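You operate a simulated robot arm through the tools that you are given. There is no shell and no other tool. Be economical: measure what you need, move in short steps, check, and stop when the job is done.

You run a simulated robot arm. Do the job below in one go: nothing can be reset, and whatever is moved stays where it is left.

JOB
Turn the purple filler dial to 20 ml. Fetch the yellow-top block and set it in the steel tray. Shut the yellow drawer. Put two of the cup with blue rims from the top of the test bench on the top of the long steel table. Put the blue tag that says "full" from the top of the test bench on the top between the rack and the sink and the blue tag labelled "filled" on the top of the low steel bench. Put the taped jar with green lid in the deep steel tray. Do these in any order. Set down upright: cup with blue rim, taped jar with green lid.

Only the result counts: the job must be done as asked and must still hold three seconds after the hand-in. Knocking over, shifting, dropping, spilling or breaking anything else fails it. A push-on lid holds only when it is set on centred and level and pressed home; a screw cap is set on level and turned clockwise until tight.

ROBOT AND FRAMES
A 6-joint arm with a two-finger parallel gripper on a trunk, on a base that drives. Base frame: it is fixed to the floor where the robot stands at the start and does not move with it; the origin is under the middle of the robot, x ahead of it, y to its left, z up; the surface under the hand at the start is at about z = 800. Lengths are in mm, angles in degrees, forces in N, time in s.
Its first joint turns from -166.0 to 166.0 degrees. Places, roughly: blue tag [750, 2250, 750]; cup with blue rim [750, 1750, 750]; deep steel tray (45x26x5 cm) [-1800, 200, 900]; purple filler dial [500, -100, 800]; steel tray (30x22x5 cm) [900, 1600, 800]; taped jar with green lid (8x8x11 cm) [1900, -3100, 1300]; top between the rack and the sink [1000, 5300, 900]; top of the long steel table [-2100, 100, 900]; top of the low steel bench [-1000, 5400, 600]; yellow drawer [700, 500, 800]; yellow-top block (5x5x3 cm) [400, 500, 800]. Payload 3.91 kg.
The tool frame sits at the grasp point between the pads (the TCP): z along the fingers, y along the line on which they close. The tips reach 30 mm beyond it. The gripper opens to 110 mm. The fingers are 20 mm wide and 10 mm thick; the gripper's body (48 by 112 mm) begins 55 mm behind the TCP.
Orientation is that of the tool frame in the base frame, as [roll, pitch, yaw] about the fixed x, y, z axes, in that order (R = Rz(yaw) Ry(pitch) Rx(roll)). With the fingers straight down and closing along the base's y, the tool's x points along the base's -x, its y along +y and its z along -z.

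CONTROLS
- The arm moves only by the tool apply_moves. Its argument "targets" is a list of rows, each a list of 3 entries, a list of its own where there are three numbers: the gripper command, from -1 (shut) to 1 (fully open), values between in proportion, then the shift along the base's x, y, z in mm, then the turn, a rotation vector about the base's x, y, z in degrees. In form: [[grip, [dx, dy, dz], [rx, ry, rz]], ...]. A call has 1 to 20 rows; each row is the pose to reach, as a shift and turn from the pose commanded when the call began. Each row takes 0.2 s and may step no farther than 50 mm and 8.6 degrees from the row before; otherwise, or with a gripper value out of range, the whole call is refused. Where a pose cannot be reached the arm comes as near as it can. A force on the tool above 40 N (or 10 N above the force at the start of the call, whichever is more), or a blocked arm, ends the call early, and 0.2 s more pass. Each finger travels about 153 mm/s and halts on what it meets, pressing with about 29 N; the grip force reading is that of the motor and also rises with nothing between the fingers. The clock runs only during rows and for 0.2 s after the last one: add rows that repeat a pose to give the fingers time. The reply holds the time, the measured pose of the TCP, the force on the tool along the base axes, the opening and the grip force, in the units named above and with some noise, with the torque about the TCP (base axes, N m) and any sound that the robot's microphone picked up.
- Cameras (640 x 400 px; columns grow to the right, rows downward): "scene" is now at [202.1, 234.9, 1373.6]; the picture's right is [0.01, -1.00, 0.00], its down [-0.69, -0.01, -0.72] and it looks along [0.72, 0.01, -0.69] (base axes); focal length 294 px, centre (320, 200). "wrist" rides on the gripper at [72, 17, -103] in the tool frame; the picture's right is [-0.23, 0.97, 0.00], its down [-0.76, -0.18, -0.62] and it looks along [-0.61, -0.14, 0.78] (tool axes); focal length 222 px, centre (320, 200). There is no depth. A picture from a camera that has moved, and an enlarged one, comes with that camera's place and axes in the base frame and with its lens. The place of the scene camera against the robot may be out by one fixed shift of up to 25 mm in any direction.
- camera(camera): a new picture of that camera. It takes no simulated time.
- steer(legs): drives the robot by 1 to 6 legs, each [ahead, turn to the left] in mm and degrees, along the robot's own axes; the way and the turn of a leg run together, so that a leg with both is an arc; at most 1500 mm and 180 degrees a leg. The arm and the cameras ride along, it lands a little off, and it stops where it bumps. It gives what a move gives.
- aim_head(pan, tilt): turns the head with the scene camera to pan (to the left, within 120 degrees either way) and tilt (down, from -29 to 69), counted from straight ahead of the robot. It gives what a move gives.
- enlarge(camera, box): a new picture of the part [left, top, right, bottom] of that camera's present view, enlarged. It takes no simulated time.
- hand_in(): hands the job in; it is judged then, once.

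Go step by step. Nothing tells you exact positions but the pictures and the camera data: compare them with the known pose of the tool, close in by small moves and look again before you grip or let go. The budget is 207 turns and 184 pictures, counting those below and the enlarged ones. Unless the task says otherwise, let go and move clear before handing in, and close with one line.

The tools are called as name(argument=value, ...) on one line, values as JSON. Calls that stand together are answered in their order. apply_moves: Moves the arm, as the interface text tells. Its arguments: {"type":"object","properties":{"targets":{"type":"array"}},"required":["targets"]} The other tools are called the same way: steer (legs) drives the base; aim_head (pan, tilt) turns the head that bears the scene camera; camera (camera) takes a picture; enlarge (camera, box) takes an enlarged picture of a part of a camera's view; hand_in () hands the job in.

At the start:

```text
clock: 0.0
tool_pos: [475.0, 240.9, 1139.4]
orientation: [179.9, 0.0, -179.9]
ft_force: [-0.2, -0.2, 0.1]
torque: [0.03, 0.03, -0.02]
finger_gap: 110.1
grasp_force: 0.1
robot x, y, heading: [-2.3, -1.2, -0.1]
head pan, tilt: [0.7, 43.7]
```

scene: 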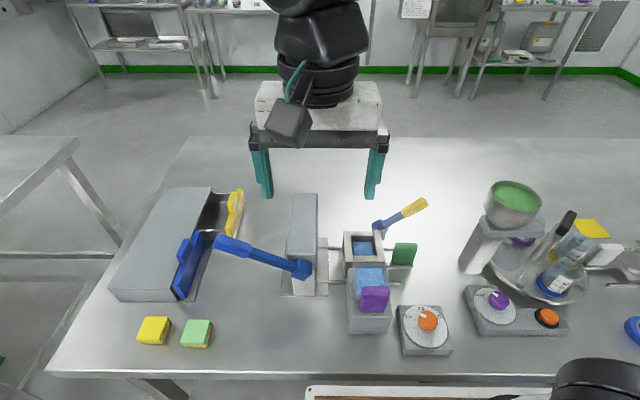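
wrist: 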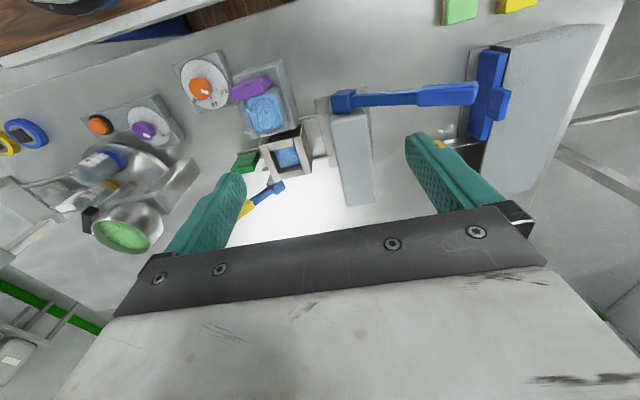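

I see the main bench with dials, block, and a drawer unit. I'll look closer at the dial, the drawer and the blocks first.

enlarge(camera="scene", box=[380, 260, 580, 385])

enlarge(camera="scene", box=[90, 170, 330, 370])

```text
3.20 times, centred on (480, 322) of scene
camera zoom: at [202.1, 234.9, 1373.6], right [0.01, -1.0, 0.0], down [-0.69, -0.01, -0.72], along [0.72, 0.01, -0.69], focal length 940 px, centre (-192, -192)
```

zoom: 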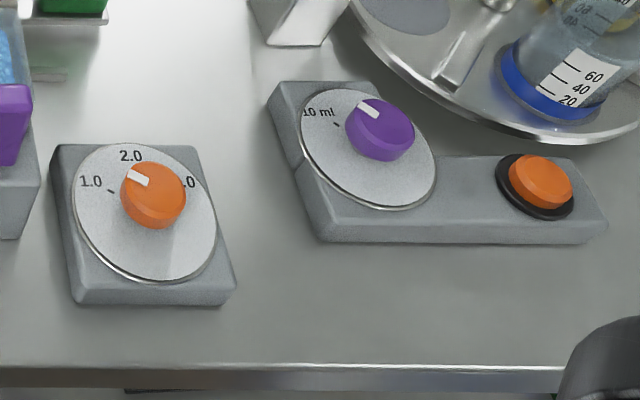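

```text
2.00 times, centred on (210, 270) of scene
camera zoom: at [202.1, 234.9, 1373.6], right [0.01, -1.0, 0.0], down [-0.69, -0.01, -0.72], along [0.72, 0.01, -0.69], focal length 588 px, centre (540, 60)
```

zoom: 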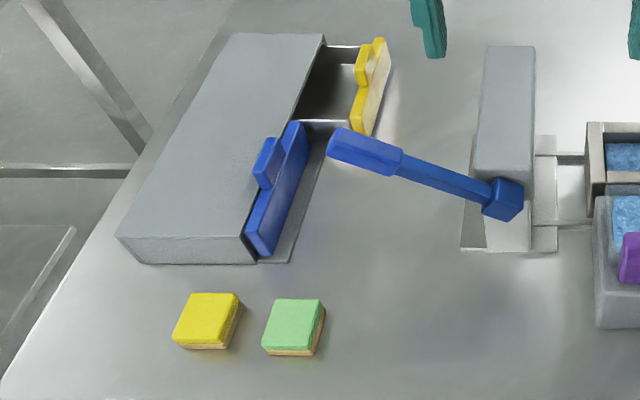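

The dial's scale is hidden behind its knob, so I need the wrist camera above it. The dial is about 490 mm from my axis, so I'll back off a little and look at the deck on the robot too.

steer(legs=[[-150, 0]])

aim_head(pan=0, tilt=66)

camera(camera="scene")

```text
clock: 1.4
tool_pos: [322.4, 242.0, 1139.5]
orientation: [179.9, -0.1, -179.9]
ft_force: [0.1, -0.3, 0.8]
torque: [-0.04, 0.02, -0.02]
finger_gap: 110.0
grasp_force: 0.0
robot x, y, heading: [-151.4, 2.6, 0.1]
head pan, tilt: [0.7, 43.7]
```

```text
clock: 2.2
tool_pos: [322.8, 240.9, 1140.6]
orientation: [179.9, 0.0, -179.9]
ft_force: [-0.6, -0.1, 0.7]
torque: [0.04, 0.01, 0.0]
finger_gap: 110.2
grasp_force: 0.0
robot x, y, heading: [-148.2, -0.1, -0.2]
head pan, tilt: [0.0, 66.0]
```

```text
179 pictures are left
camera scene: at [27.9, 234.1, 1345.7], right [0.0, -1.0, 0.0], down [-0.91, 0.0, -0.41], along [0.41, 0.0, -0.91], focal length 294 px, centre (320, 200)
```

scene: 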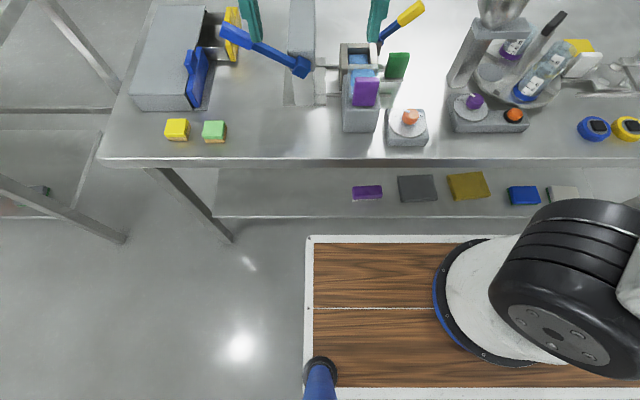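

The robot has a wooden deck. Now moving the hand above the purple dial.

apply_moves(targets=[[1, [16, -34, -14], [0, 0, 0]], [1, [32, -68, -28], [0, 0, 0]], [1, [48, -102, -42], [0, 0, 0]], [1, [64, -136, -56], [0, 0, 0]], [1, [80, -170, -70], [0, 0, 0]], [1, [96, -204, -84], [0, 0, 0]], [1, [112, -238, -98], [0, 0, 0]], [1, [128, -272, -112], [0, 0, 0]], [1, [144, -306, -126], [0, 0, 0]], [1, [157, -341, -140], [0, 0, 0]], [1, [157, -341, -140], [0, 0, 0]]])

camera(camera="wrist")

enlarge(camera="wrist", box=[240, 40, 400, 140])

```text
clock: 4.6
tool_pos: [480.1, -98.7, 999.4]
orientation: [179.9, 0.2, -179.9]
ft_force: [0.7, -0.2, 0.5]
torque: [0.02, -0.01, 0.0]
finger_gap: 110.1
grasp_force: 0.0
robot x, y, heading: [-152.4, 2.1, -0.0]
head pan, tilt: [0.0, 66.0]
```

```text
178 pictures are left
camera wrist: at [407.3, -81.3, 1101.4], right [0.23, 0.97, 0.0], down [0.76, -0.18, 0.62], along [0.61, -0.14, -0.78], focal length 222 px, centre (320, 200)
```

wrist: 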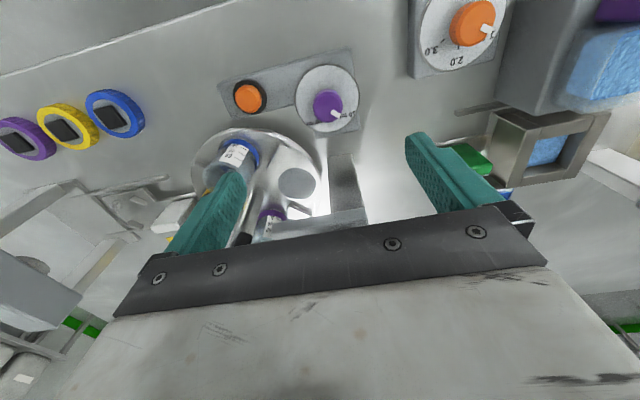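

```text
4.00 times, centred on (320, 90) of wrist
camera zoom: at [407.3, -81.3, 1101.4], right [0.23, 0.97, 0.0], down [0.76, -0.18, 0.62], along [0.61, -0.14, -0.78], focal length 888 px, centre (320, 640)
```

zoom: 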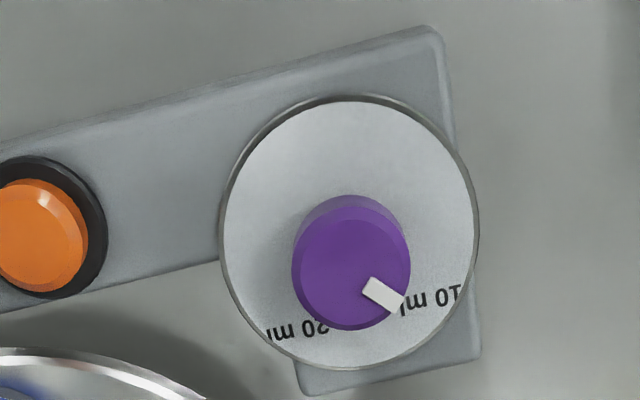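

The dial reads about 10 ml, with "20 ml" further clockwise seen from above. I'll look straight down onto it to see the tick marks.

apply_moves(targets=[[1, [0, 0, 40], [0, 0, 0]], [1, [30, 0, 70], [0, 0, 0]], [1, [75, 0, 80], [0, 0, 0]], [1, [75, 0, 80], [0, 0, 0]]])

enlarge(camera="wrist", box=[240, 0, 400, 100])

```text
clock: 5.6
tool_pos: [554.0, -99.1, 1079.6]
orientation: [179.9, -0.1, -179.9]
ft_force: [-0.3, 1.0, -0.8]
torque: [0.0, -0.02, 0.02]
finger_gap: 110.3
grasp_force: 0.0
robot x, y, heading: [-154.3, -1.6, 0.3]
head pan, tilt: [0.0, 66.0]
```

```text
4.00 times, centred on (320, 50) of wrist
camera zoom: at [480.7, -81.8, 1181.9], right [0.23, 0.97, 0.0], down [0.76, -0.18, 0.62], along [0.61, -0.14, -0.78], focal length 888 px, centre (320, 800)
```

zoom: 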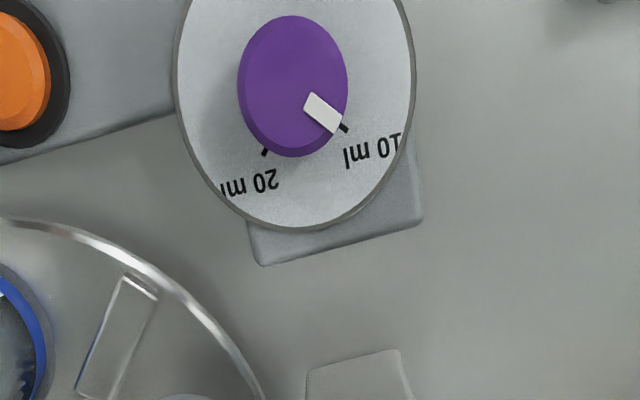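

Centre of the purple knob is about (479, -88.5), its top near z 850, the ticks sit at ±45° with the pointer at +45° (10 ml). I'll go over it with the hand turned +45° and check.

apply_moves(targets=[[0.2, [-35, 5, 0], [0, 0, 8]], [0.2, [-75, 10.5, 0], [0, 0, 16]], [0.2, [-75, 10.5, -40], [0, 0, 24]], [0.2, [-75, 10.5, -80], [0, 0, 32]], [0.2, [-75, 10.5, -120], [0, 0, 40]], [0.2, [-75, 10.5, -150], [0, 0, 45]], [0.2, [-75, 10.5, -150], [0, 0, 45]]])

camera(camera="wrist")

```text
clock: 7.2
tool_pos: [479.8, -88.6, 929.8]
orientation: [179.8, 0.0, -134.7]
ft_force: [-0.4, -0.3, -0.3]
torque: [0.0, 0.0, 0.0]
finger_gap: 65.9
grasp_force: 0.0
robot x, y, heading: [-151.4, 3.8, 0.1]
head pan, tilt: [0.0, 66.0]
```

```text
175 pictures are left
camera wrist: at [415.9, -127.7, 1031.3], right [-0.53, 0.85, 0.0], down [0.66, 0.41, 0.62], along [0.53, 0.33, -0.78], focal length 222 px, centre (320, 200)
```

wrist: 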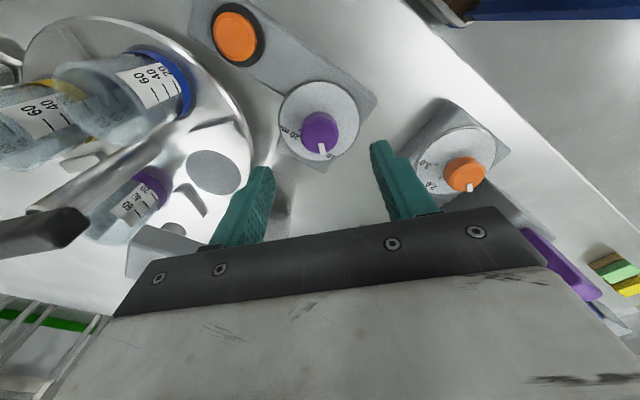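

The knob is within 3 mm of under the tool. Descending and closing.

apply_moves(targets=[[0.2, [-1.5, -1, -35], [0, 0, 0]], [0.2, [-1.5, -1, -66], [0, 0, 0]], [0.2, [-1.5, -1, -66], [0, 0, 0]], [-0.6, [-1.5, -1, -66], [0, 0, 0]], [-0.6, [-1.5, -1, -66], [0, 0, 0]]])

camera(camera="wrist")

```text
clock: 8.4
tool_pos: [478.3, -89.5, 862.8]
orientation: [179.9, 0.0, -134.9]
ft_force: [-3.8, 3.9, -4.7]
torque: [0.47, -0.66, -0.06]
finger_gap: 31.9
grasp_force: 45.0
robot x, y, heading: [-153.9, -0.3, 0.2]
head pan, tilt: [0.0, 66.0]
```

```text
174 pictures are left
camera wrist: at [414.8, -129.2, 965.1], right [-0.53, 0.85, 0.0], down [0.66, 0.41, 0.62], along [0.53, 0.33, -0.78], focal length 222 px, centre (320, 200)
```

wrist: 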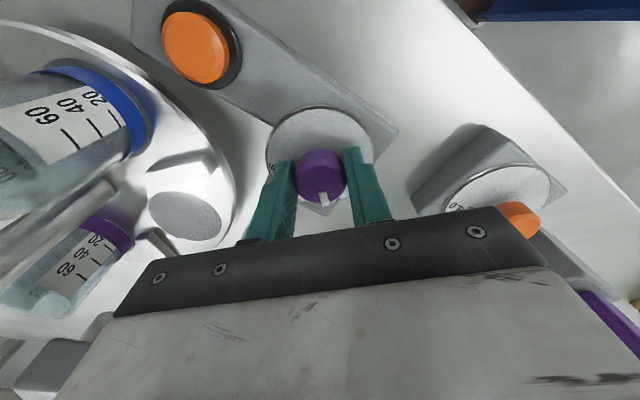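

Knob gripped (32 mm). Turning it 90° clockwise.

apply_moves(targets=[[-0.6, [0, 0, 0], [0, 0, -7.5]], [-0.6, [0, 0, 0], [0, 0, -15]], [-0.6, [0, 0, 0], [0, 0, -22.5]], [-0.6, [0, 0, 0], [0, 0, -30]], [-0.6, [0, 0, 0], [0, 0, -37.5]], [-0.6, [0, 0, 0], [0, 0, -45]], [-0.6, [0, 0, 0], [0, 0, -52.5]], [-0.6, [0, 0, 0], [0, 0, -60]], [-0.6, [0, 0, 0], [0, 0, -67.5]], [-0.6, [0, 0, 0], [0, 0, -75]], [-0.6, [0, 0, 0], [0, 0, -82.5]], [-0.6, [0, 0, 0], [0, 0, -90]], [-0.6, [0, 0, 0], [0, 0, -90]]])

camera(camera="wrist")

```text
clock: 10.1
tool_pos: [478.8, -88.4, 863.7]
orientation: [179.9, -0.1, 171.4]
ft_force: [1.7, 5.4, -3.4]
torque: [0.03, -0.17, -0.02]
finger_gap: 31.8
grasp_force: 44.7
robot x, y, heading: [-154.2, 0.8, 0.1]
head pan, tilt: [0.0, 66.0]
stopped in row 8: the force on the tool passed its limit at 41 N (the readings are from after the stop); the commanded pose is now the measured one
```

```text
173 pictures are left
camera wrist: at [408.7, -61.5, 965.5], right [0.37, 0.93, 0.0], down [0.73, -0.29, 0.62], along [0.58, -0.23, -0.78], focal length 222 px, centre (320, 200)
```

wrist: 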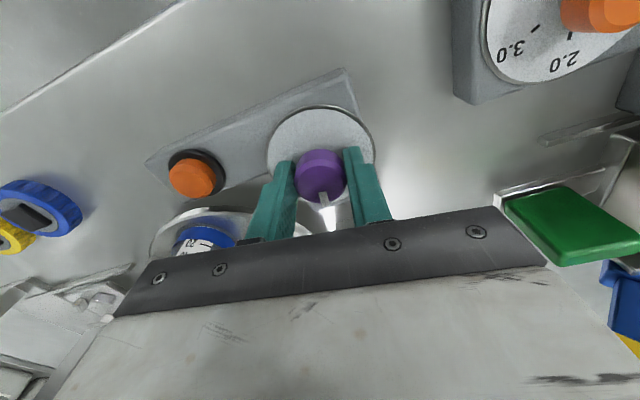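

The turn stopped after 54° by a force. I look with the scene camera for contacts.

aim_head(pan=-30, tilt=40)

camera(camera="scene")

```text
clock: 11.1
tool_pos: [477.9, -89.3, 862.7]
orientation: [179.8, -0.1, 171.4]
ft_force: [3.2, 9.9, -3.4]
torque: [0.17, 0.12, 0.03]
finger_gap: 31.9
grasp_force: 44.6
robot x, y, heading: [-151.7, -1.9, -0.0]
head pan, tilt: [-30.0, 40.0]
```

```text
172 pictures are left
camera scene: at [42.1, 192.3, 1378.9], right [-0.5, -0.87, 0.0], down [-0.56, 0.32, -0.77], along [0.66, -0.38, -0.64], focal length 294 px, centre (320, 200)
```

scene: 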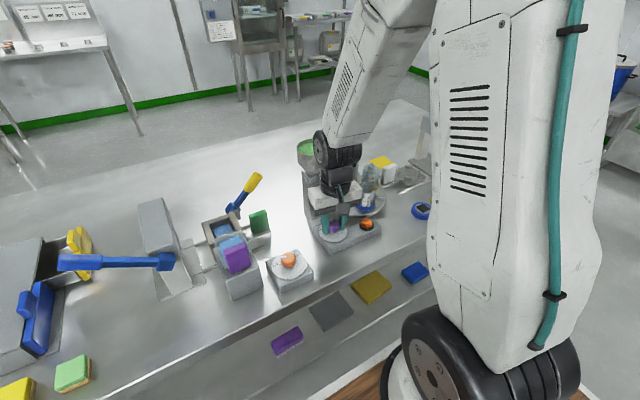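

enlarge(camera="scene", box=[280, 120, 440, 260])

```text
2.86 times, centred on (360, 190) of scene
camera zoom: at [42.1, 192.3, 1378.9], right [-0.5, -0.87, 0.0], down [-0.56, 0.32, -0.77], along [0.66, -0.38, -0.64], focal length 840 px, centre (206, 229)
```

zoom: 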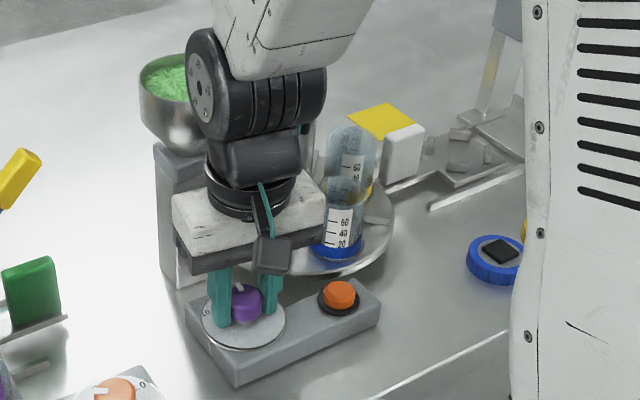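

Nothing visibly touches; likely the knob axis is slightly off my turning centre. I'll release, back the hand's yaw up, and check where the pointer is.

apply_moves(targets=[[0.1, [0, 0, 0], [0, 0, 0]], [0.1, [0, 0, 0], [0, 0, 0]], [0.1, [0, 0, 20], [0, 0, 0]], [0.1, [0, 0, 55], [0, 0, 0]], [0.1, [0, 0, 55], [0, 0, 0]]])

enlarge(camera="wrist", box=[220, 70, 420, 195])

```text
clock: 12.3
tool_pos: [477.2, -88.8, 918.7]
orientation: [179.9, -0.2, 171.4]
ft_force: [0.3, -0.2, 0.2]
torque: [-0.01, 0.0, 0.01]
finger_gap: 60.6
grasp_force: 0.0
robot x, y, heading: [-152.9, -2.4, -0.1]
head pan, tilt: [-30.0, 40.0]
```

```text
3.20 times, centred on (320, 132) of wrist
camera zoom: at [408.7, -61.3, 1022.0], right [0.37, 0.93, 0.0], down [0.73, -0.29, 0.62], along [0.58, -0.23, -0.78], focal length 711 px, centre (320, 416)
```

zoom: 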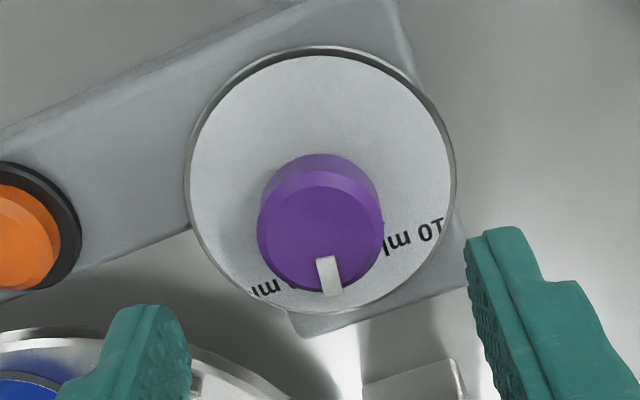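

The pointer is at -8°, so 37° more is needed. I regrip with the hand turned back so it ends near square to the column.

apply_moves(targets=[[0.1, [2, -1.5, 0], [0, 0, 7.6]], [0.1, [2, -1.5, 0], [0, 0, 15.2]], [0.1, [2, -1.5, 0], [0, 0, 22.8]], [0.1, [2, -1.5, 0], [0, 0, 30.4]], [0.1, [2, -1.5, 0], [0, 0, 38]], [0.1, [2, -1.5, -20], [0, 0, 45.6]], [0.1, [2, -1.5, -54], [0, 0, 45.6]], [0.1, [2, -1.5, -54], [0, 0, 45.6]], [-0.5, [2, -1.5, -54], [0, 0, 45.6]], [-0.5, [2, -1.5, -54], [0, 0, 45.6]]])

```text
clock: 14.5
tool_pos: [479.8, -90.0, 864.9]
orientation: [179.8, -0.2, -142.9]
ft_force: [-8.8, 9.3, -2.7]
torque: [-0.04, 0.19, 0.01]
finger_gap: 33.3
grasp_force: 6.1
robot x, y, heading: [-152.4, 1.6, 0.2]
head pan, tilt: [-30.0, 40.0]
```

Grip loads sideways toward (-x,+y); I shift a millimetre and let it settle.

apply_moves(targets=[[-0.5, [-1, 1.3, 0], [0, 0, 0]], [-0.5, [-1, 1.3, 0], [0, 0, 0]]])

```text
clock: 15.1
tool_pos: [478.9, -89.9, 865.9]
orientation: [179.9, -0.2, -143.0]
ft_force: [-6.0, 6.7, 3.3]
torque: [0.14, 0.07, 0.01]
finger_gap: 32.2
grasp_force: 4.0
robot x, y, heading: [-150.7, 2.0, 0.0]
head pan, tilt: [-30.0, 40.0]
```

apply_moves(targets=[[-0.7, [-1, 1, 0], [0, 0, 0]], [-0.7, [-1, 1, 0], [0, 0, 0]], [-0.7, [-1, 1, 0], [0, 0, -7]], [-0.7, [-1, 1, 0], [0, 0, -14]], [-0.7, [-1, 1, 0], [0, 0, -20]]])

```text
clock: 16.3
tool_pos: [478.6, -88.6, 864.3]
orientation: [180.0, -0.1, -163.1]
ft_force: [2.9, -11.0, 4.7]
torque: [-0.21, -1.28, 0.0]
finger_gap: 31.6
grasp_force: 45.0
robot x, y, heading: [-151.3, 2.2, 0.3]
head pan, tilt: [-30.0, 40.0]
```

apply_moves(targets=[[-0.7, [0, -0.8, 0], [0, 0, -6]], [-0.7, [0, -1, 0], [0, 0, -12]], [-0.7, [0, -1, 0], [0, 0, -17]], [-0.7, [0, -1, 0], [0, 0, -17]], [0.1, [0, -1, 0], [0, 0, -17]], [0.1, [0, -1, 0], [0, 0, -17]], [0.1, [0, -1, 25], [0, 0, -17]], [0.1, [0, -1, 65], [0, 0, -17]], [0.1, [0, -1, 110], [0, 0, -17]], [0.1, [30, -1, 150], [0, 0, -17]], [0.1, [65, -1, 180], [0, 0, -17]], [0.1, [65, -1, 180], [0, 0, -17]]])

enlarge(camera="wrist", box=[240, 0, 400, 100])

```text
clock: 18.9
tool_pos: [540.7, -89.6, 1045.6]
orientation: [179.9, -0.3, 180.0]
ft_force: [-0.3, 0.3, -0.3]
torque: [-0.01, -0.03, 0.0]
finger_gap: 60.4
grasp_force: 0.1
robot x, y, heading: [-149.5, -1.6, 0.1]
head pan, tilt: [-30.0, 40.0]
```

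```text
4.00 times, centred on (320, 50) of wrist
camera zoom: at [468.4, -71.8, 1147.7], right [0.23, 0.97, 0.0], down [0.76, -0.18, 0.62], along [0.6, -0.14, -0.78], focal length 888 px, centre (320, 800)
```

zoom: 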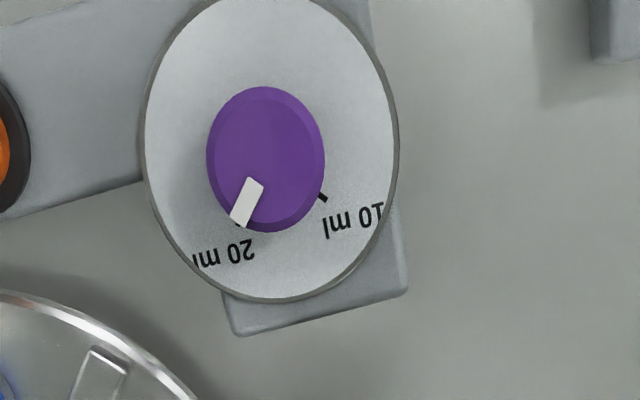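

The pointer sits on the 20 ml tick; a closer check.

enlarge(camera="wrist", box=[275, 10, 355, 60])

```text
8.00 times, centred on (315, 35) of wrist
camera zoom: at [468.4, -71.8, 1147.7], right [0.23, 0.97, 0.0], down [0.76, -0.18, 0.62], along [0.6, -0.14, -0.78], focal length 1777 px, centre (360, 1520)
```

zoom: 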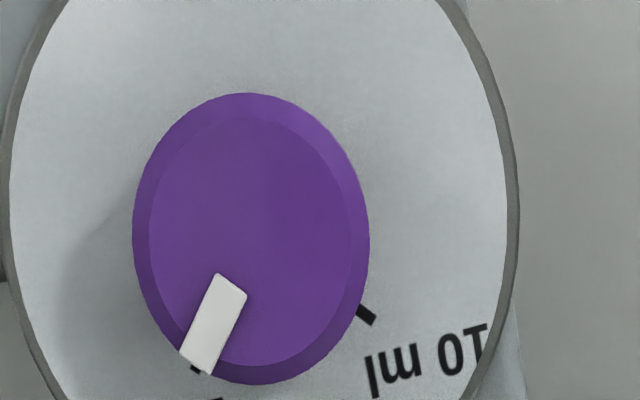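

The dial is set. Now lift and swing left to the drawer area, then drive forward again.

apply_moves(targets=[[0.1, [-30, 20, 35], [0, 0, 0]], [0.1, [-50, 60, 55], [0, 0, 0]], [0.1, [-60, 105, 60], [0, 0, 0]], [0.1, [-70, 150, 60], [0, 0, 0]], [0.1, [-80, 195, 60], [0, 0, 0]], [0.1, [-90, 240, 60], [0, 0, 0]], [0.1, [-100, 285, 60], [0, 0, 0]], [0.1, [-110, 330, 60], [0, 0, 0]], [0.1, [-115, 375, 60], [0, 0, 0]], [0.1, [-120, 400, 60], [0, 0, 0]]])

steer(legs=[[150, 0]])

aim_head(pan=20, tilt=45)

camera(camera="wrist")

camera(camera="scene")

```text
refused: row 1 steps farther than a row can; nothing moved
```

```text
clock: 20.2
tool_pos: [695.9, -90.4, 1045.3]
orientation: [179.8, -0.3, 179.9]
ft_force: [0.0, 0.1, -0.5]
torque: [-0.02, 0.01, 0.0]
finger_gap: 60.5
grasp_force: 0.0
robot x, y, heading: [6.1, 0.1, -0.1]
head pan, tilt: [-30.0, 40.0]
```

```text
clock: 21.4
tool_pos: [695.9, -90.6, 1045.4]
orientation: [179.9, -0.2, 179.8]
ft_force: [0.5, -0.6, 0.3]
torque: [-0.02, 0.01, 0.01]
finger_gap: 60.7
grasp_force: 0.0
robot x, y, heading: [4.9, 0.9, -0.0]
head pan, tilt: [20.0, 45.0]
```

```text
167 pictures are left
camera wrist: at [622.9, -73.6, 1147.3], right [0.23, 0.97, 0.0], down [0.76, -0.18, 0.62], along [0.6, -0.14, -0.78], focal length 222 px, centre (320, 200)
```

wrist: 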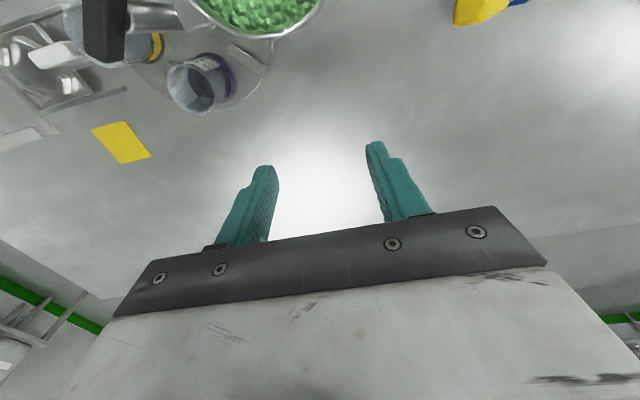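

```text
166 pictures are left
camera scene: at [199.9, 261.7, 1371.8], right [0.34, -0.94, 0.0], down [-0.66, -0.24, -0.71], along [0.66, 0.24, -0.71], focal length 294 px, centre (320, 200)
```

scene: 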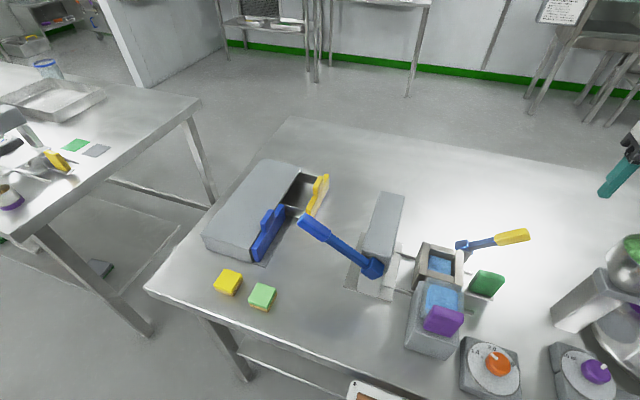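

That drive went ahead with the arm unmoved, but nothing was touched. I'll send dependent steps singly from now on. Next, moving the hand above the drawer to look.

apply_moves(targets=[[0.1, [0, 20, 35], [0, 0, 0]], [0.1, [0, 62, 40], [0, 0, 0]], [0.1, [0, 107, 40], [0, 0, 0]], [0.1, [0, 152, 40], [0, 0, 0]], [0.1, [0, 197, 40], [0, 0, 0]], [0.1, [0, 242, 40], [0, 0, 0]], [0.1, [0, 287, 40], [0, 0, 0]], [0.1, [0, 332, 40], [0, 0, 0]], [0.1, [0, 377, 40], [0, 0, 0]], [0.1, [0, 420, 40], [0, 0, 0]], [0.1, [0, 420, 40], [0, 0, 0]]])

camera(camera="wrist")

```text
clock: 23.8
tool_pos: [694.8, 331.2, 1086.2]
orientation: [179.8, -0.2, 179.8]
ft_force: [0.1, 0.8, -0.3]
torque: [-0.01, -0.01, -0.01]
finger_gap: 60.2
grasp_force: 0.1
robot x, y, heading: [3.9, -0.5, 0.1]
head pan, tilt: [20.0, 45.0]
```

```text
165 pictures are left
camera wrist: at [621.8, 347.6, 1188.4], right [0.23, 0.97, 0.0], down [0.76, -0.18, 0.62], along [0.6, -0.14, -0.78], focal length 222 px, centre (320, 200)
```

wrist: 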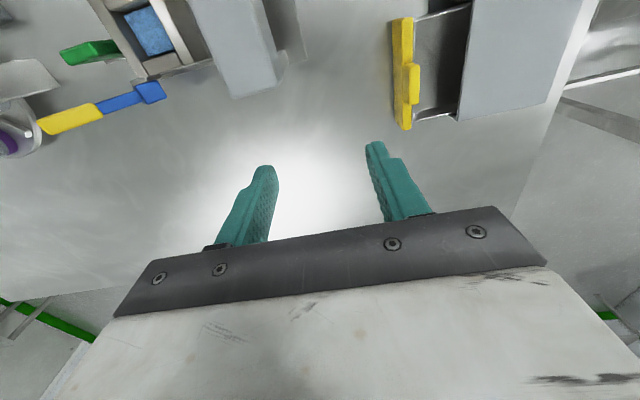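

The yellow drawer front spans x≈641–779 at y≈442, open by about 75 mm toward -y. I'll descend with closed fingers on its -y side.

apply_moves(targets=[[-1, [12, 30, -20], [0, 0, 0]], [-1, [22, 60, -50], [0, 0, 0]], [-1, [22, 60, -100], [0, 0, 0]], [-1, [22, 60, -150], [0, 0, 0]], [-1, [22, 60, -150], [0, 0, 0]]])

camera(camera="wrist")

camera(camera="scene")

```text
clock: 25.0
tool_pos: [718.6, 389.1, 934.7]
orientation: [179.9, -0.3, 179.9]
ft_force: [0.5, -0.9, 0.5]
torque: [0.01, 0.01, 0.01]
finger_gap: 0.0
grasp_force: 29.2
robot x, y, heading: [-0.4, -1.0, -0.1]
head pan, tilt: [20.0, 45.0]
```

```text
164 pictures are left
camera wrist: at [645.2, 406.1, 1037.9], right [0.23, 0.97, 0.0], down [0.76, -0.18, 0.62], along [0.6, -0.14, -0.78], focal length 222 px, centre (320, 200)
```

wrist: 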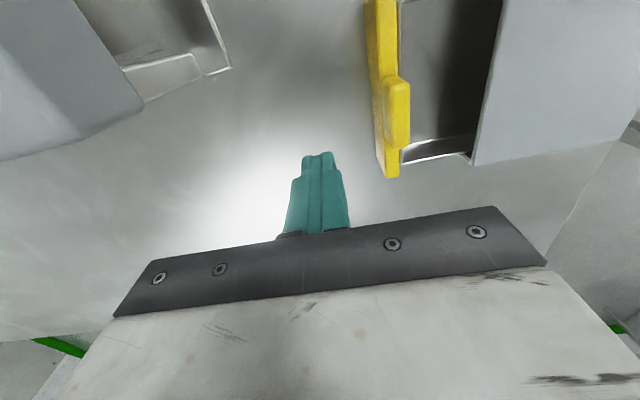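

```text
163 pictures are left
camera scene: at [199.8, 261.8, 1371.7], right [0.34, -0.94, 0.0], down [-0.66, -0.24, -0.71], along [0.66, 0.24, -0.71], focal length 294 px, centre (320, 200)
```

scene: 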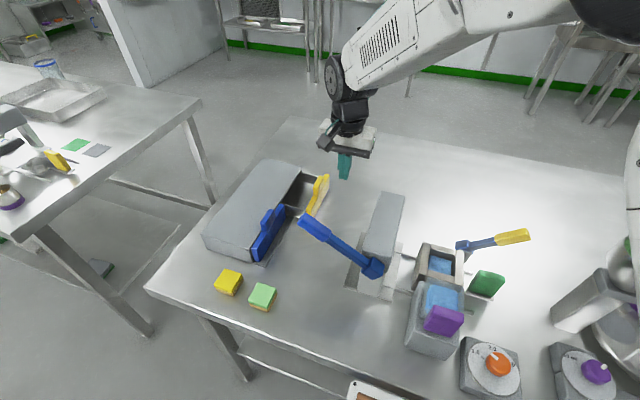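

Clear descent. Going down then pushing toward +y gently.

apply_moves(targets=[[-1, [-8, 0, -45], [0, 0, 0]], [-1, [-8, 0, -90], [0, 0, 0]], [-1, [-8, 30, -90], [0, 0, 0]], [-1, [-8, 45, -90], [0, 0, 0]], [-1, [-8, 60, -90], [0, 0, 0]], [-1, [-8, 75, -90], [0, 0, 0]], [-1, [-8, 90, -90], [0, 0, 0]], [-1, [-8, 100, -90], [0, 0, 0]]])

camera(camera="wrist")

```text
clock: 26.8
tool_pos: [707.7, 491.5, 844.7]
orientation: [179.9, -0.3, 179.9]
ft_force: [-0.2, -0.9, -0.2]
torque: [0.01, -0.02, 0.0]
finger_gap: 0.0
grasp_force: 29.0
robot x, y, heading: [6.1, 3.0, -0.0]
head pan, tilt: [20.0, 45.0]
```

```text
162 pictures are left
camera wrist: at [636.7, 507.9, 947.1], right [0.23, 0.97, 0.0], down [0.76, -0.18, 0.62], along [0.6, -0.14, -0.78], focal length 222 px, centre (320, 200)
```

wrist: 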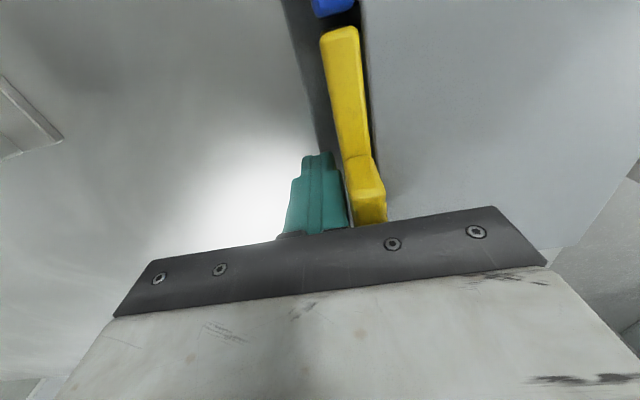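

Almost shut; continue in small steps until it stops.

apply_moves(targets=[[-1, [0, 8, 0], [0, 0, 0]], [-1, [0, 14, 0], [0, 0, 0]], [-1, [0, 18, 0], [0, 0, 0]], [-1, [0, 22, 0], [0, 0, 0]], [-1, [0, 26, 0], [0, 0, 0]], [-1, [0, 30, 0], [0, 0, 0]], [-1, [0, 34, 0], [0, 0, 0]]])

camera(camera="wrist")

```text
clock: 27.3
tool_pos: [710.3, 491.1, 842.7]
orientation: [-179.6, -0.4, 179.7]
ft_force: [-2.1, -8.2, 2.5]
torque: [0.42, -0.05, 0.12]
finger_gap: 0.1
grasp_force: 28.5
robot x, y, heading: [3.0, 0.2, 0.3]
head pan, tilt: [20.0, 45.0]
stopped in row 2: the force on the tool passed its limit at 47 N (the readings are from after the stop); the commanded pose is now the measured one
```

```text
161 pictures are left
camera wrist: at [638.7, 510.5, 946.3], right [0.23, 0.97, -0.01], down [0.77, -0.18, 0.62], along [0.6, -0.15, -0.79], focal length 222 px, centre (320, 200)
```

wrist: 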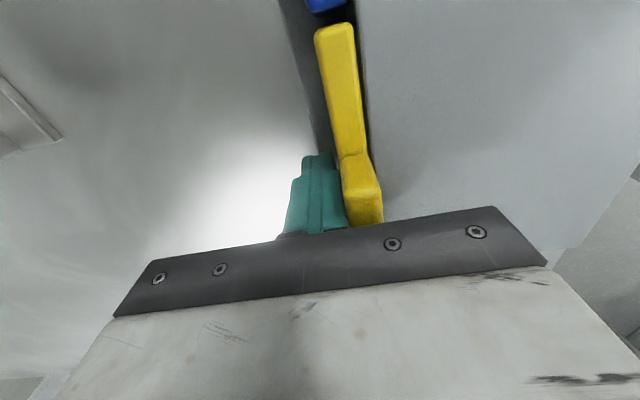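

It stopped hard at 47 N. Backing off and lifting to compare it to the blue drawer.

apply_moves(targets=[[-1, [0, -20, 0], [0, 0, 0]], [-1, [0, -50, 0], [0, 0, 0]], [-1, [-20, -60, 45], [0, 0, 0]], [-1, [-40, -60, 90], [0, 0, 0]], [-1, [-60, -60, 135], [0, 0, 0]], [-1, [-80, -60, 180], [0, 0, 0]], [-1, [-90, -60, 220], [0, 0, 0]], [-1, [-90, -60, 220], [0, 0, 0]]])

enlarge(camera="wrist", box=[320, 0, 640, 200])

enlarge(camera="scene", box=[180, 130, 380, 310])

```text
refused: row 3 steps farther than a row can; nothing moved
```

```text
2.00 times, centred on (480, 100) of wrist
camera zoom: at [638.7, 510.5, 946.3], right [0.23, 0.97, -0.01], down [0.77, -0.18, 0.62], along [0.6, -0.15, -0.79], focal length 444 px, centre (0, 400)
```

zoom: 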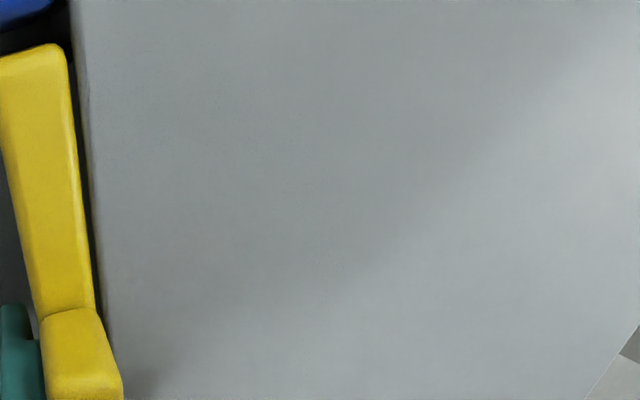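

```text
2.22 times, centred on (280, 220) of scene
camera zoom: at [200.3, 261.0, 1371.8], right [0.34, -0.94, 0.0], down [-0.67, -0.24, -0.71], along [0.67, 0.24, -0.71], focal length 653 px, centre (409, 156)
```

zoom: 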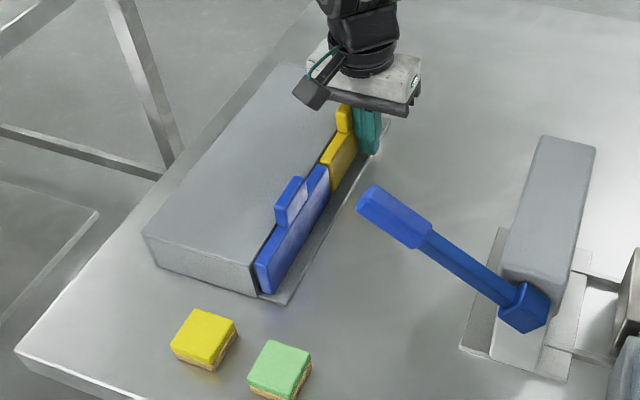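

Yellow is flush with the blue drawer. Now retract, rise and go above the yellow block.

apply_moves(targets=[[-1, [0, -20, 0], [0, 0, 0]], [-1, [0, -50, 0], [0, 0, 0]], [-1, [0, -50, 48], [0, 0, 0]], [-1, [0, -50, 96], [0, 0, 0]], [-1, [0, -50, 144], [0, 0, 0]], [0, [0, -50, 192], [0, 0, 0]], [0.4, [-40, -40, 210], [0, 0, 0]], [0.4, [-88, -30, 215], [0, 0, 0]], [0.4, [-136, -20, 215], [0, 0, 0]], [0.4, [-184, -10, 215], [0, 0, 0]], [0.4, [-232, 0, 215], [0, 0, 0]], [0.4, [-270, 20, 200], [0, 0, 0]], [0.4, [-270, 20, 200], [0, 0, 0]]])

camera(camera="wrist")

```text
clock: 30.1
tool_pos: [438.6, 514.0, 1043.4]
orientation: [-179.6, -0.5, 179.8]
ft_force: [-0.1, -0.5, -0.1]
torque: [0.0, -0.05, -0.02]
finger_gap: 77.0
grasp_force: 0.0
robot x, y, heading: [7.3, 3.3, -0.2]
head pan, tilt: [20.0, 45.0]
```

```text
158 pictures are left
camera wrist: at [368.1, 532.0, 1146.5], right [0.23, 0.97, -0.01], down [0.77, -0.18, 0.62], along [0.6, -0.15, -0.79], focal length 222 px, centre (320, 200)
```

wrist: 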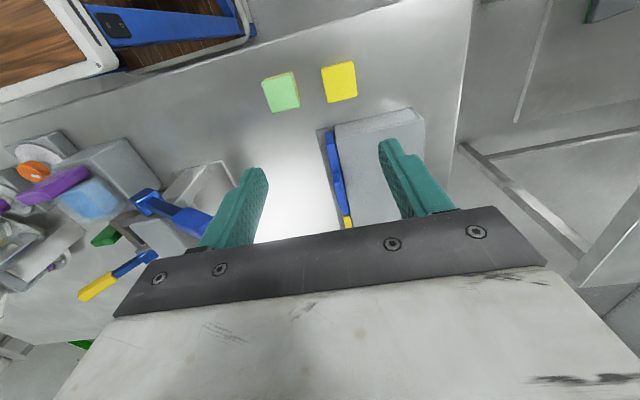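

The yellow block is at about (425, 542), the green one 76 mm to its right. Going above it and checking.

apply_moves(targets=[[0.15, [-13, 28, -30], [0, 0, 0]], [0.15, [-13, 28, -78], [0, 0, 0]], [0.15, [-13, 28, -125], [0, 0, 0]], [0.15, [-13, 28, -145], [0, 0, 0]], [0.15, [-13, 28, -145], [0, 0, 0]]])

camera(camera="wrist")

```text
clock: 31.3
tool_pos: [424.5, 541.8, 896.7]
orientation: [-179.8, -0.5, 179.8]
ft_force: [0.3, -0.2, -0.6]
torque: [-0.01, 0.01, 0.01]
finger_gap: 63.3
grasp_force: 0.1
robot x, y, heading: [0.1, 1.3, -0.3]
head pan, tilt: [20.0, 45.0]
```

```text
157 pictures are left
camera wrist: at [353.0, 559.9, 999.3], right [0.23, 0.97, -0.01], down [0.77, -0.18, 0.62], along [0.6, -0.15, -0.79], focal length 222 px, centre (320, 200)
```

wrist: 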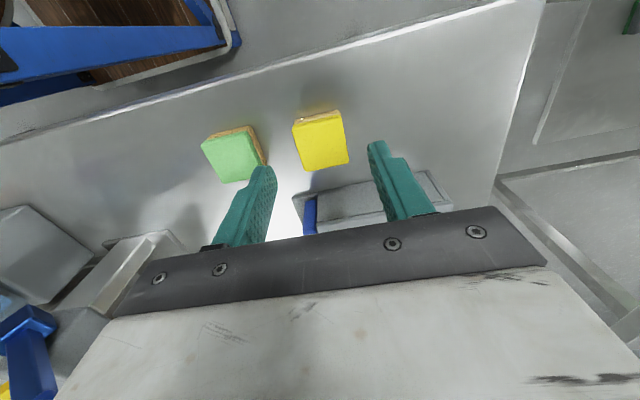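

Aligned. Descending and gripping.

apply_moves(targets=[[0.15, [0, 1, -30], [0, 0, 0]], [0.15, [0, 1, -60], [0, 0, 0]], [0.15, [0, 1, -60], [0, 0, 0]], [-0.5, [0, 1, -60], [0, 0, 0]], [-0.5, [0, 1, -60], [0, 0, 0]], [-0.5, [0, 1, -60], [0, 0, 0]], [-0.5, [0, 1, -15], [0, 0, 0]], [-0.5, [0, 1, 30], [0, 0, 0]]])

camera(camera="wrist")

```text
clock: 33.1
tool_pos: [428.0, 540.9, 929.0]
orientation: [-179.5, -0.5, 179.8]
ft_force: [-1.4, 0.1, -0.6]
torque: [0.0, 0.0, -0.01]
finger_gap: 41.0
grasp_force: 29.1
robot x, y, heading: [3.9, -2.8, -0.4]
head pan, tilt: [20.0, 45.0]
```

```text
156 pictures are left
camera wrist: at [356.5, 559.7, 1030.8], right [0.23, 0.97, -0.01], down [0.77, -0.18, 0.62], along [0.6, -0.15, -0.79], focal length 222 px, centre (320, 200)
```

wrist: 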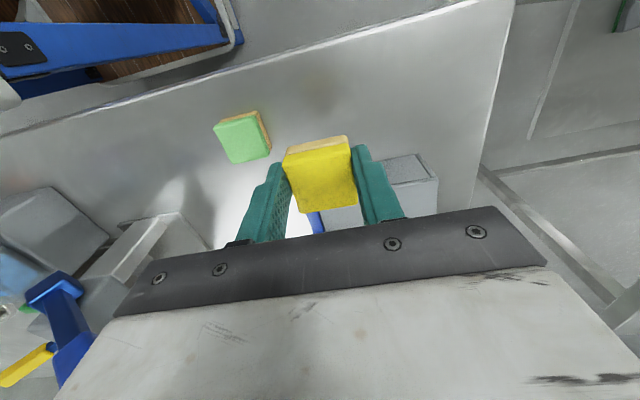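

Block held, green undisturbed. Lift and look left toward the test bench.

apply_moves(targets=[[-0.5, [0, 0, 45], [0, 0, 0]], [-0.5, [0, 0, 90], [0, 0, 0]], [-0.5, [0, 0, 135], [0, 0, 0]], [-0.5, [0, 0, 170], [0, 0, 0]]])

aim_head(pan=60, tilt=28)

camera(camera="scene")

```text
clock: 34.1
tool_pos: [429.1, 544.7, 1098.8]
orientation: [-179.6, -0.6, 179.7]
ft_force: [0.0, 0.5, -0.8]
torque: [0.0, 0.04, -0.01]
finger_gap: 40.9
grasp_force: 29.3
robot x, y, heading: [5.3, 2.4, 0.0]
head pan, tilt: [20.0, 45.0]
```

```text
clock: 35.2
tool_pos: [428.6, 544.5, 1099.0]
orientation: [-179.6, -0.4, 179.7]
ft_force: [-0.3, 0.6, -0.5]
torque: [-0.01, -0.02, 0.02]
finger_gap: 40.8
grasp_force: 28.8
robot x, y, heading: [4.5, -1.8, -0.2]
head pan, tilt: [60.0, 28.0]
```

```text
155 pictures are left
camera scene: at [169.6, 312.6, 1397.5], right [0.86, -0.5, 0.0], down [-0.24, -0.41, -0.88], along [0.44, 0.76, -0.47], focal length 294 px, centre (320, 200)
```

scene: 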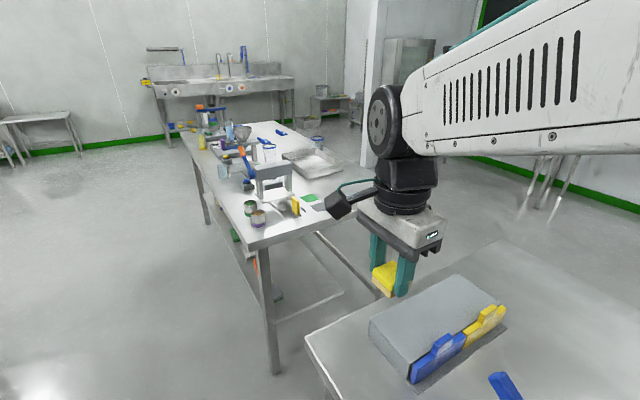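

The test bench runs along y≈1150–2700 with its front edge near x≈370. I'll bring the arm in front and high for driving.

apply_moves(targets=[[-0.5, [13, -44, 10], [0, 0, 0]], [-0.5, [26, -88, 20], [0, 0, 0]], [-0.5, [39, -132, 30], [0, 0, 0]], [-0.5, [52, -176, 40], [0, 0, 0]], [-0.5, [65, -220, 50], [0, 0, 0]], [-0.5, [78, -264, 60], [0, 0, 0]], [-0.5, [91, -308, 70], [0, 0, 0]], [-0.5, [104, -352, 80], [0, 0, 0]], [-0.5, [117, -396, 90], [0, 0, 0]], [-0.5, [130, -440, 100], [0, 0, 0]]])

steer(legs=[[-300, 0], [0, 90], [1400, 0]])

aim_head(pan=-50, tilt=30)

camera(camera="scene")

```text
clock: 37.4
tool_pos: [555.6, 102.2, 1201.3]
orientation: [-179.6, -0.6, 179.7]
ft_force: [0.4, 0.6, -0.3]
torque: [-0.01, -0.01, -0.01]
finger_gap: 40.8
grasp_force: 29.7
robot x, y, heading: [2.5, 2.3, -0.5]
head pan, tilt: [60.0, 28.0]
```

```text
clock: 49.8
tool_pos: [-432.5, 1950.9, 1201.1]
orientation: [-179.6, -0.5, -88.9]
ft_force: [-0.4, 0.5, -0.3]
torque: [-0.01, -0.02, -0.02]
finger_gap: 40.9
grasp_force: 29.0
robot x, y, heading: [-315.4, 1400.1, 91.5]
head pan, tilt: [60.0, 28.0]
```

```text
clock: 51.7
tool_pos: [-430.8, 1950.6, 1200.6]
orientation: [-179.6, -0.5, -88.9]
ft_force: [-1.3, -0.6, 0.4]
torque: [-0.02, -0.01, 0.02]
finger_gap: 41.3
grasp_force: 28.9
robot x, y, heading: [-317.0, 1406.7, 91.5]
head pan, tilt: [-50.0, 30.0]
```

```text
154 pictures are left
camera scene: at [-495.7, 1584.9, 1394.4], right [0.66, -0.75, 0.0], down [-0.38, -0.33, -0.87], along [0.65, 0.57, -0.5], focal length 294 px, centre (320, 200)
```

scene: 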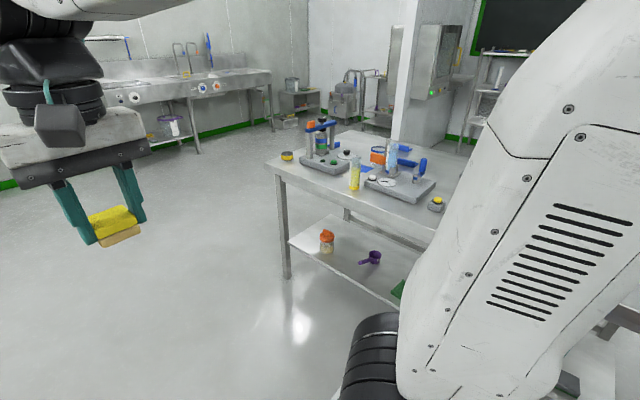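

Continuing to beside the tray, then facing the bench.

steer(legs=[[300, 0], [0, -91.5], [250, 0]])

aim_head(pan=0, tilt=35)

camera(camera="scene")

```text
clock: 56.8
tool_pos: [176.4, 1946.8, 1200.6]
orientation: [-179.6, -0.3, -163.7]
ft_force: [-0.3, -0.4, 0.1]
torque: [0.02, -0.02, 0.04]
finger_gap: 40.9
grasp_force: 28.7
robot x, y, heading: [-324.9, 1688.5, 18.1]
head pan, tilt: [-50.0, 30.0]
stopped in leg 2: the robot was blocked; the commanded pose is now the measured one
```

```text
clock: 58.0
tool_pos: [175.1, 1945.7, 1200.2]
orientation: [-179.6, -0.5, -163.8]
ft_force: [0.4, -0.2, -0.2]
torque: [-0.01, 0.02, -0.02]
finger_gap: 40.9
grasp_force: 29.1
robot x, y, heading: [-327.3, 1690.8, 18.0]
head pan, tilt: [0.0, 35.0]
```

```text
153 pictures are left
camera scene: at [-197.7, 1976.7, 1386.6], right [0.3, -0.95, 0.0], down [-0.55, -0.17, -0.82], along [0.78, 0.25, -0.57], focal length 294 px, centre (320, 200)
```

scene: 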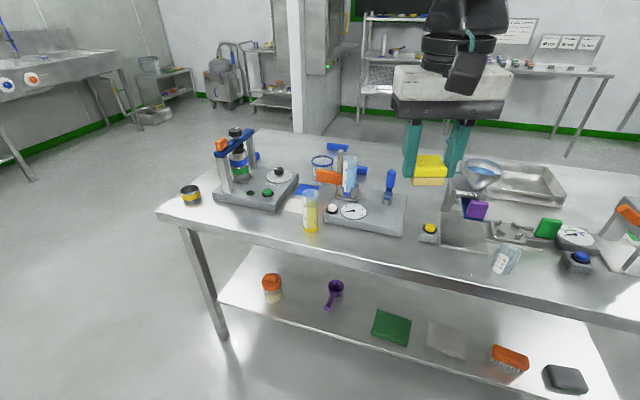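

The turn was blocked at 18°, probably by something behind. Looking back.

aim_head(pan=115, tilt=45)

camera(camera="scene")

aim_head(pan=-115, tilt=45)

camera(camera="scene")

```text
clock: 59.9
tool_pos: [175.6, 1944.9, 1201.2]
orientation: [-179.5, -0.5, -163.7]
ft_force: [-0.1, -0.3, -0.5]
torque: [0.0, -0.01, 0.02]
finger_gap: 40.8
grasp_force: 28.8
robot x, y, heading: [-329.1, 1685.4, 17.8]
head pan, tilt: [115.0, 45.0]
```

```text
152 pictures are left
camera scene: at [-336.8, 2009.8, 1371.8], right [0.74, 0.68, 0.0], down [0.48, -0.52, -0.71], along [-0.48, 0.52, -0.71], focal length 294 px, centre (320, 200)
```

scene: 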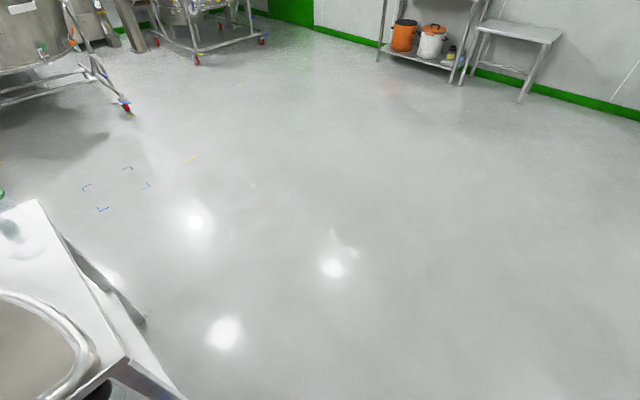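

```text
clock: 63.2
tool_pos: [175.5, 1945.9, 1200.4]
orientation: [-179.7, -0.5, -163.8]
ft_force: [-0.7, 0.0, -0.5]
torque: [-0.01, 0.02, 0.0]
finger_gap: 40.7
grasp_force: 29.2
robot x, y, heading: [-322.2, 1686.8, 17.8]
head pan, tilt: [-115.0, 45.0]
```

```text
151 pictures are left
camera scene: at [-291.9, 1869.3, 1371.8], right [-0.99, 0.13, 0.0], down [0.09, 0.7, -0.71], along [-0.09, -0.7, -0.71], focal length 294 px, centre (320, 200)
```

scene: 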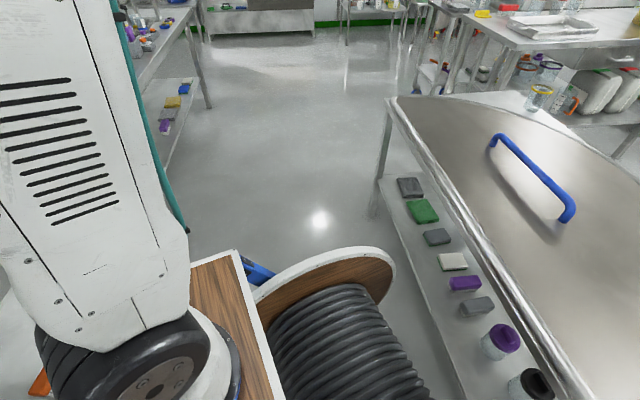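

A table with a blue-handled lid is behind at x≈-700; my rear touched it. I'll pull ahead before finishing the turn.

steer(legs=[[150, 0], [0, -18], [170, 0]])

aim_head(pan=0, tilt=45)

camera(camera="scene")

```text
clock: 66.7
tool_pos: [548.0, 1820.9, 1200.9]
orientation: [-179.5, -0.5, 177.9]
ft_force: [0.6, -0.4, -1.3]
torque: [-0.01, 0.03, 0.01]
finger_gap: 40.8
grasp_force: 28.4
robot x, y, heading: [-6.8, 1729.8, -0.2]
head pan, tilt: [-115.0, 45.0]
```

```text
clock: 68.6
tool_pos: [548.0, 1819.5, 1200.6]
orientation: [-179.6, -0.5, 178.0]
ft_force: [0.1, -0.7, -0.9]
torque: [0.0, -0.01, -0.01]
finger_gap: 41.1
grasp_force: 29.1
robot x, y, heading: [-9.5, 1732.3, -0.8]
head pan, tilt: [0.0, 45.0]
```

```text
150 pictures are left
camera scene: at [195.7, 1963.0, 1371.7], right [-0.01, -1.0, 0.0], down [-0.71, 0.01, -0.71], along [0.71, -0.01, -0.71], focal length 294 px, centre (320, 200)
```

scene: 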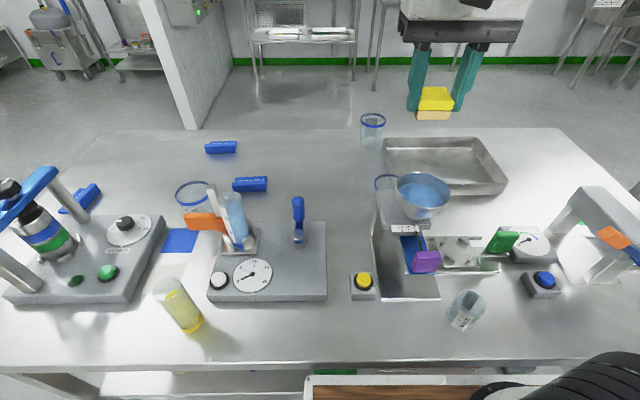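

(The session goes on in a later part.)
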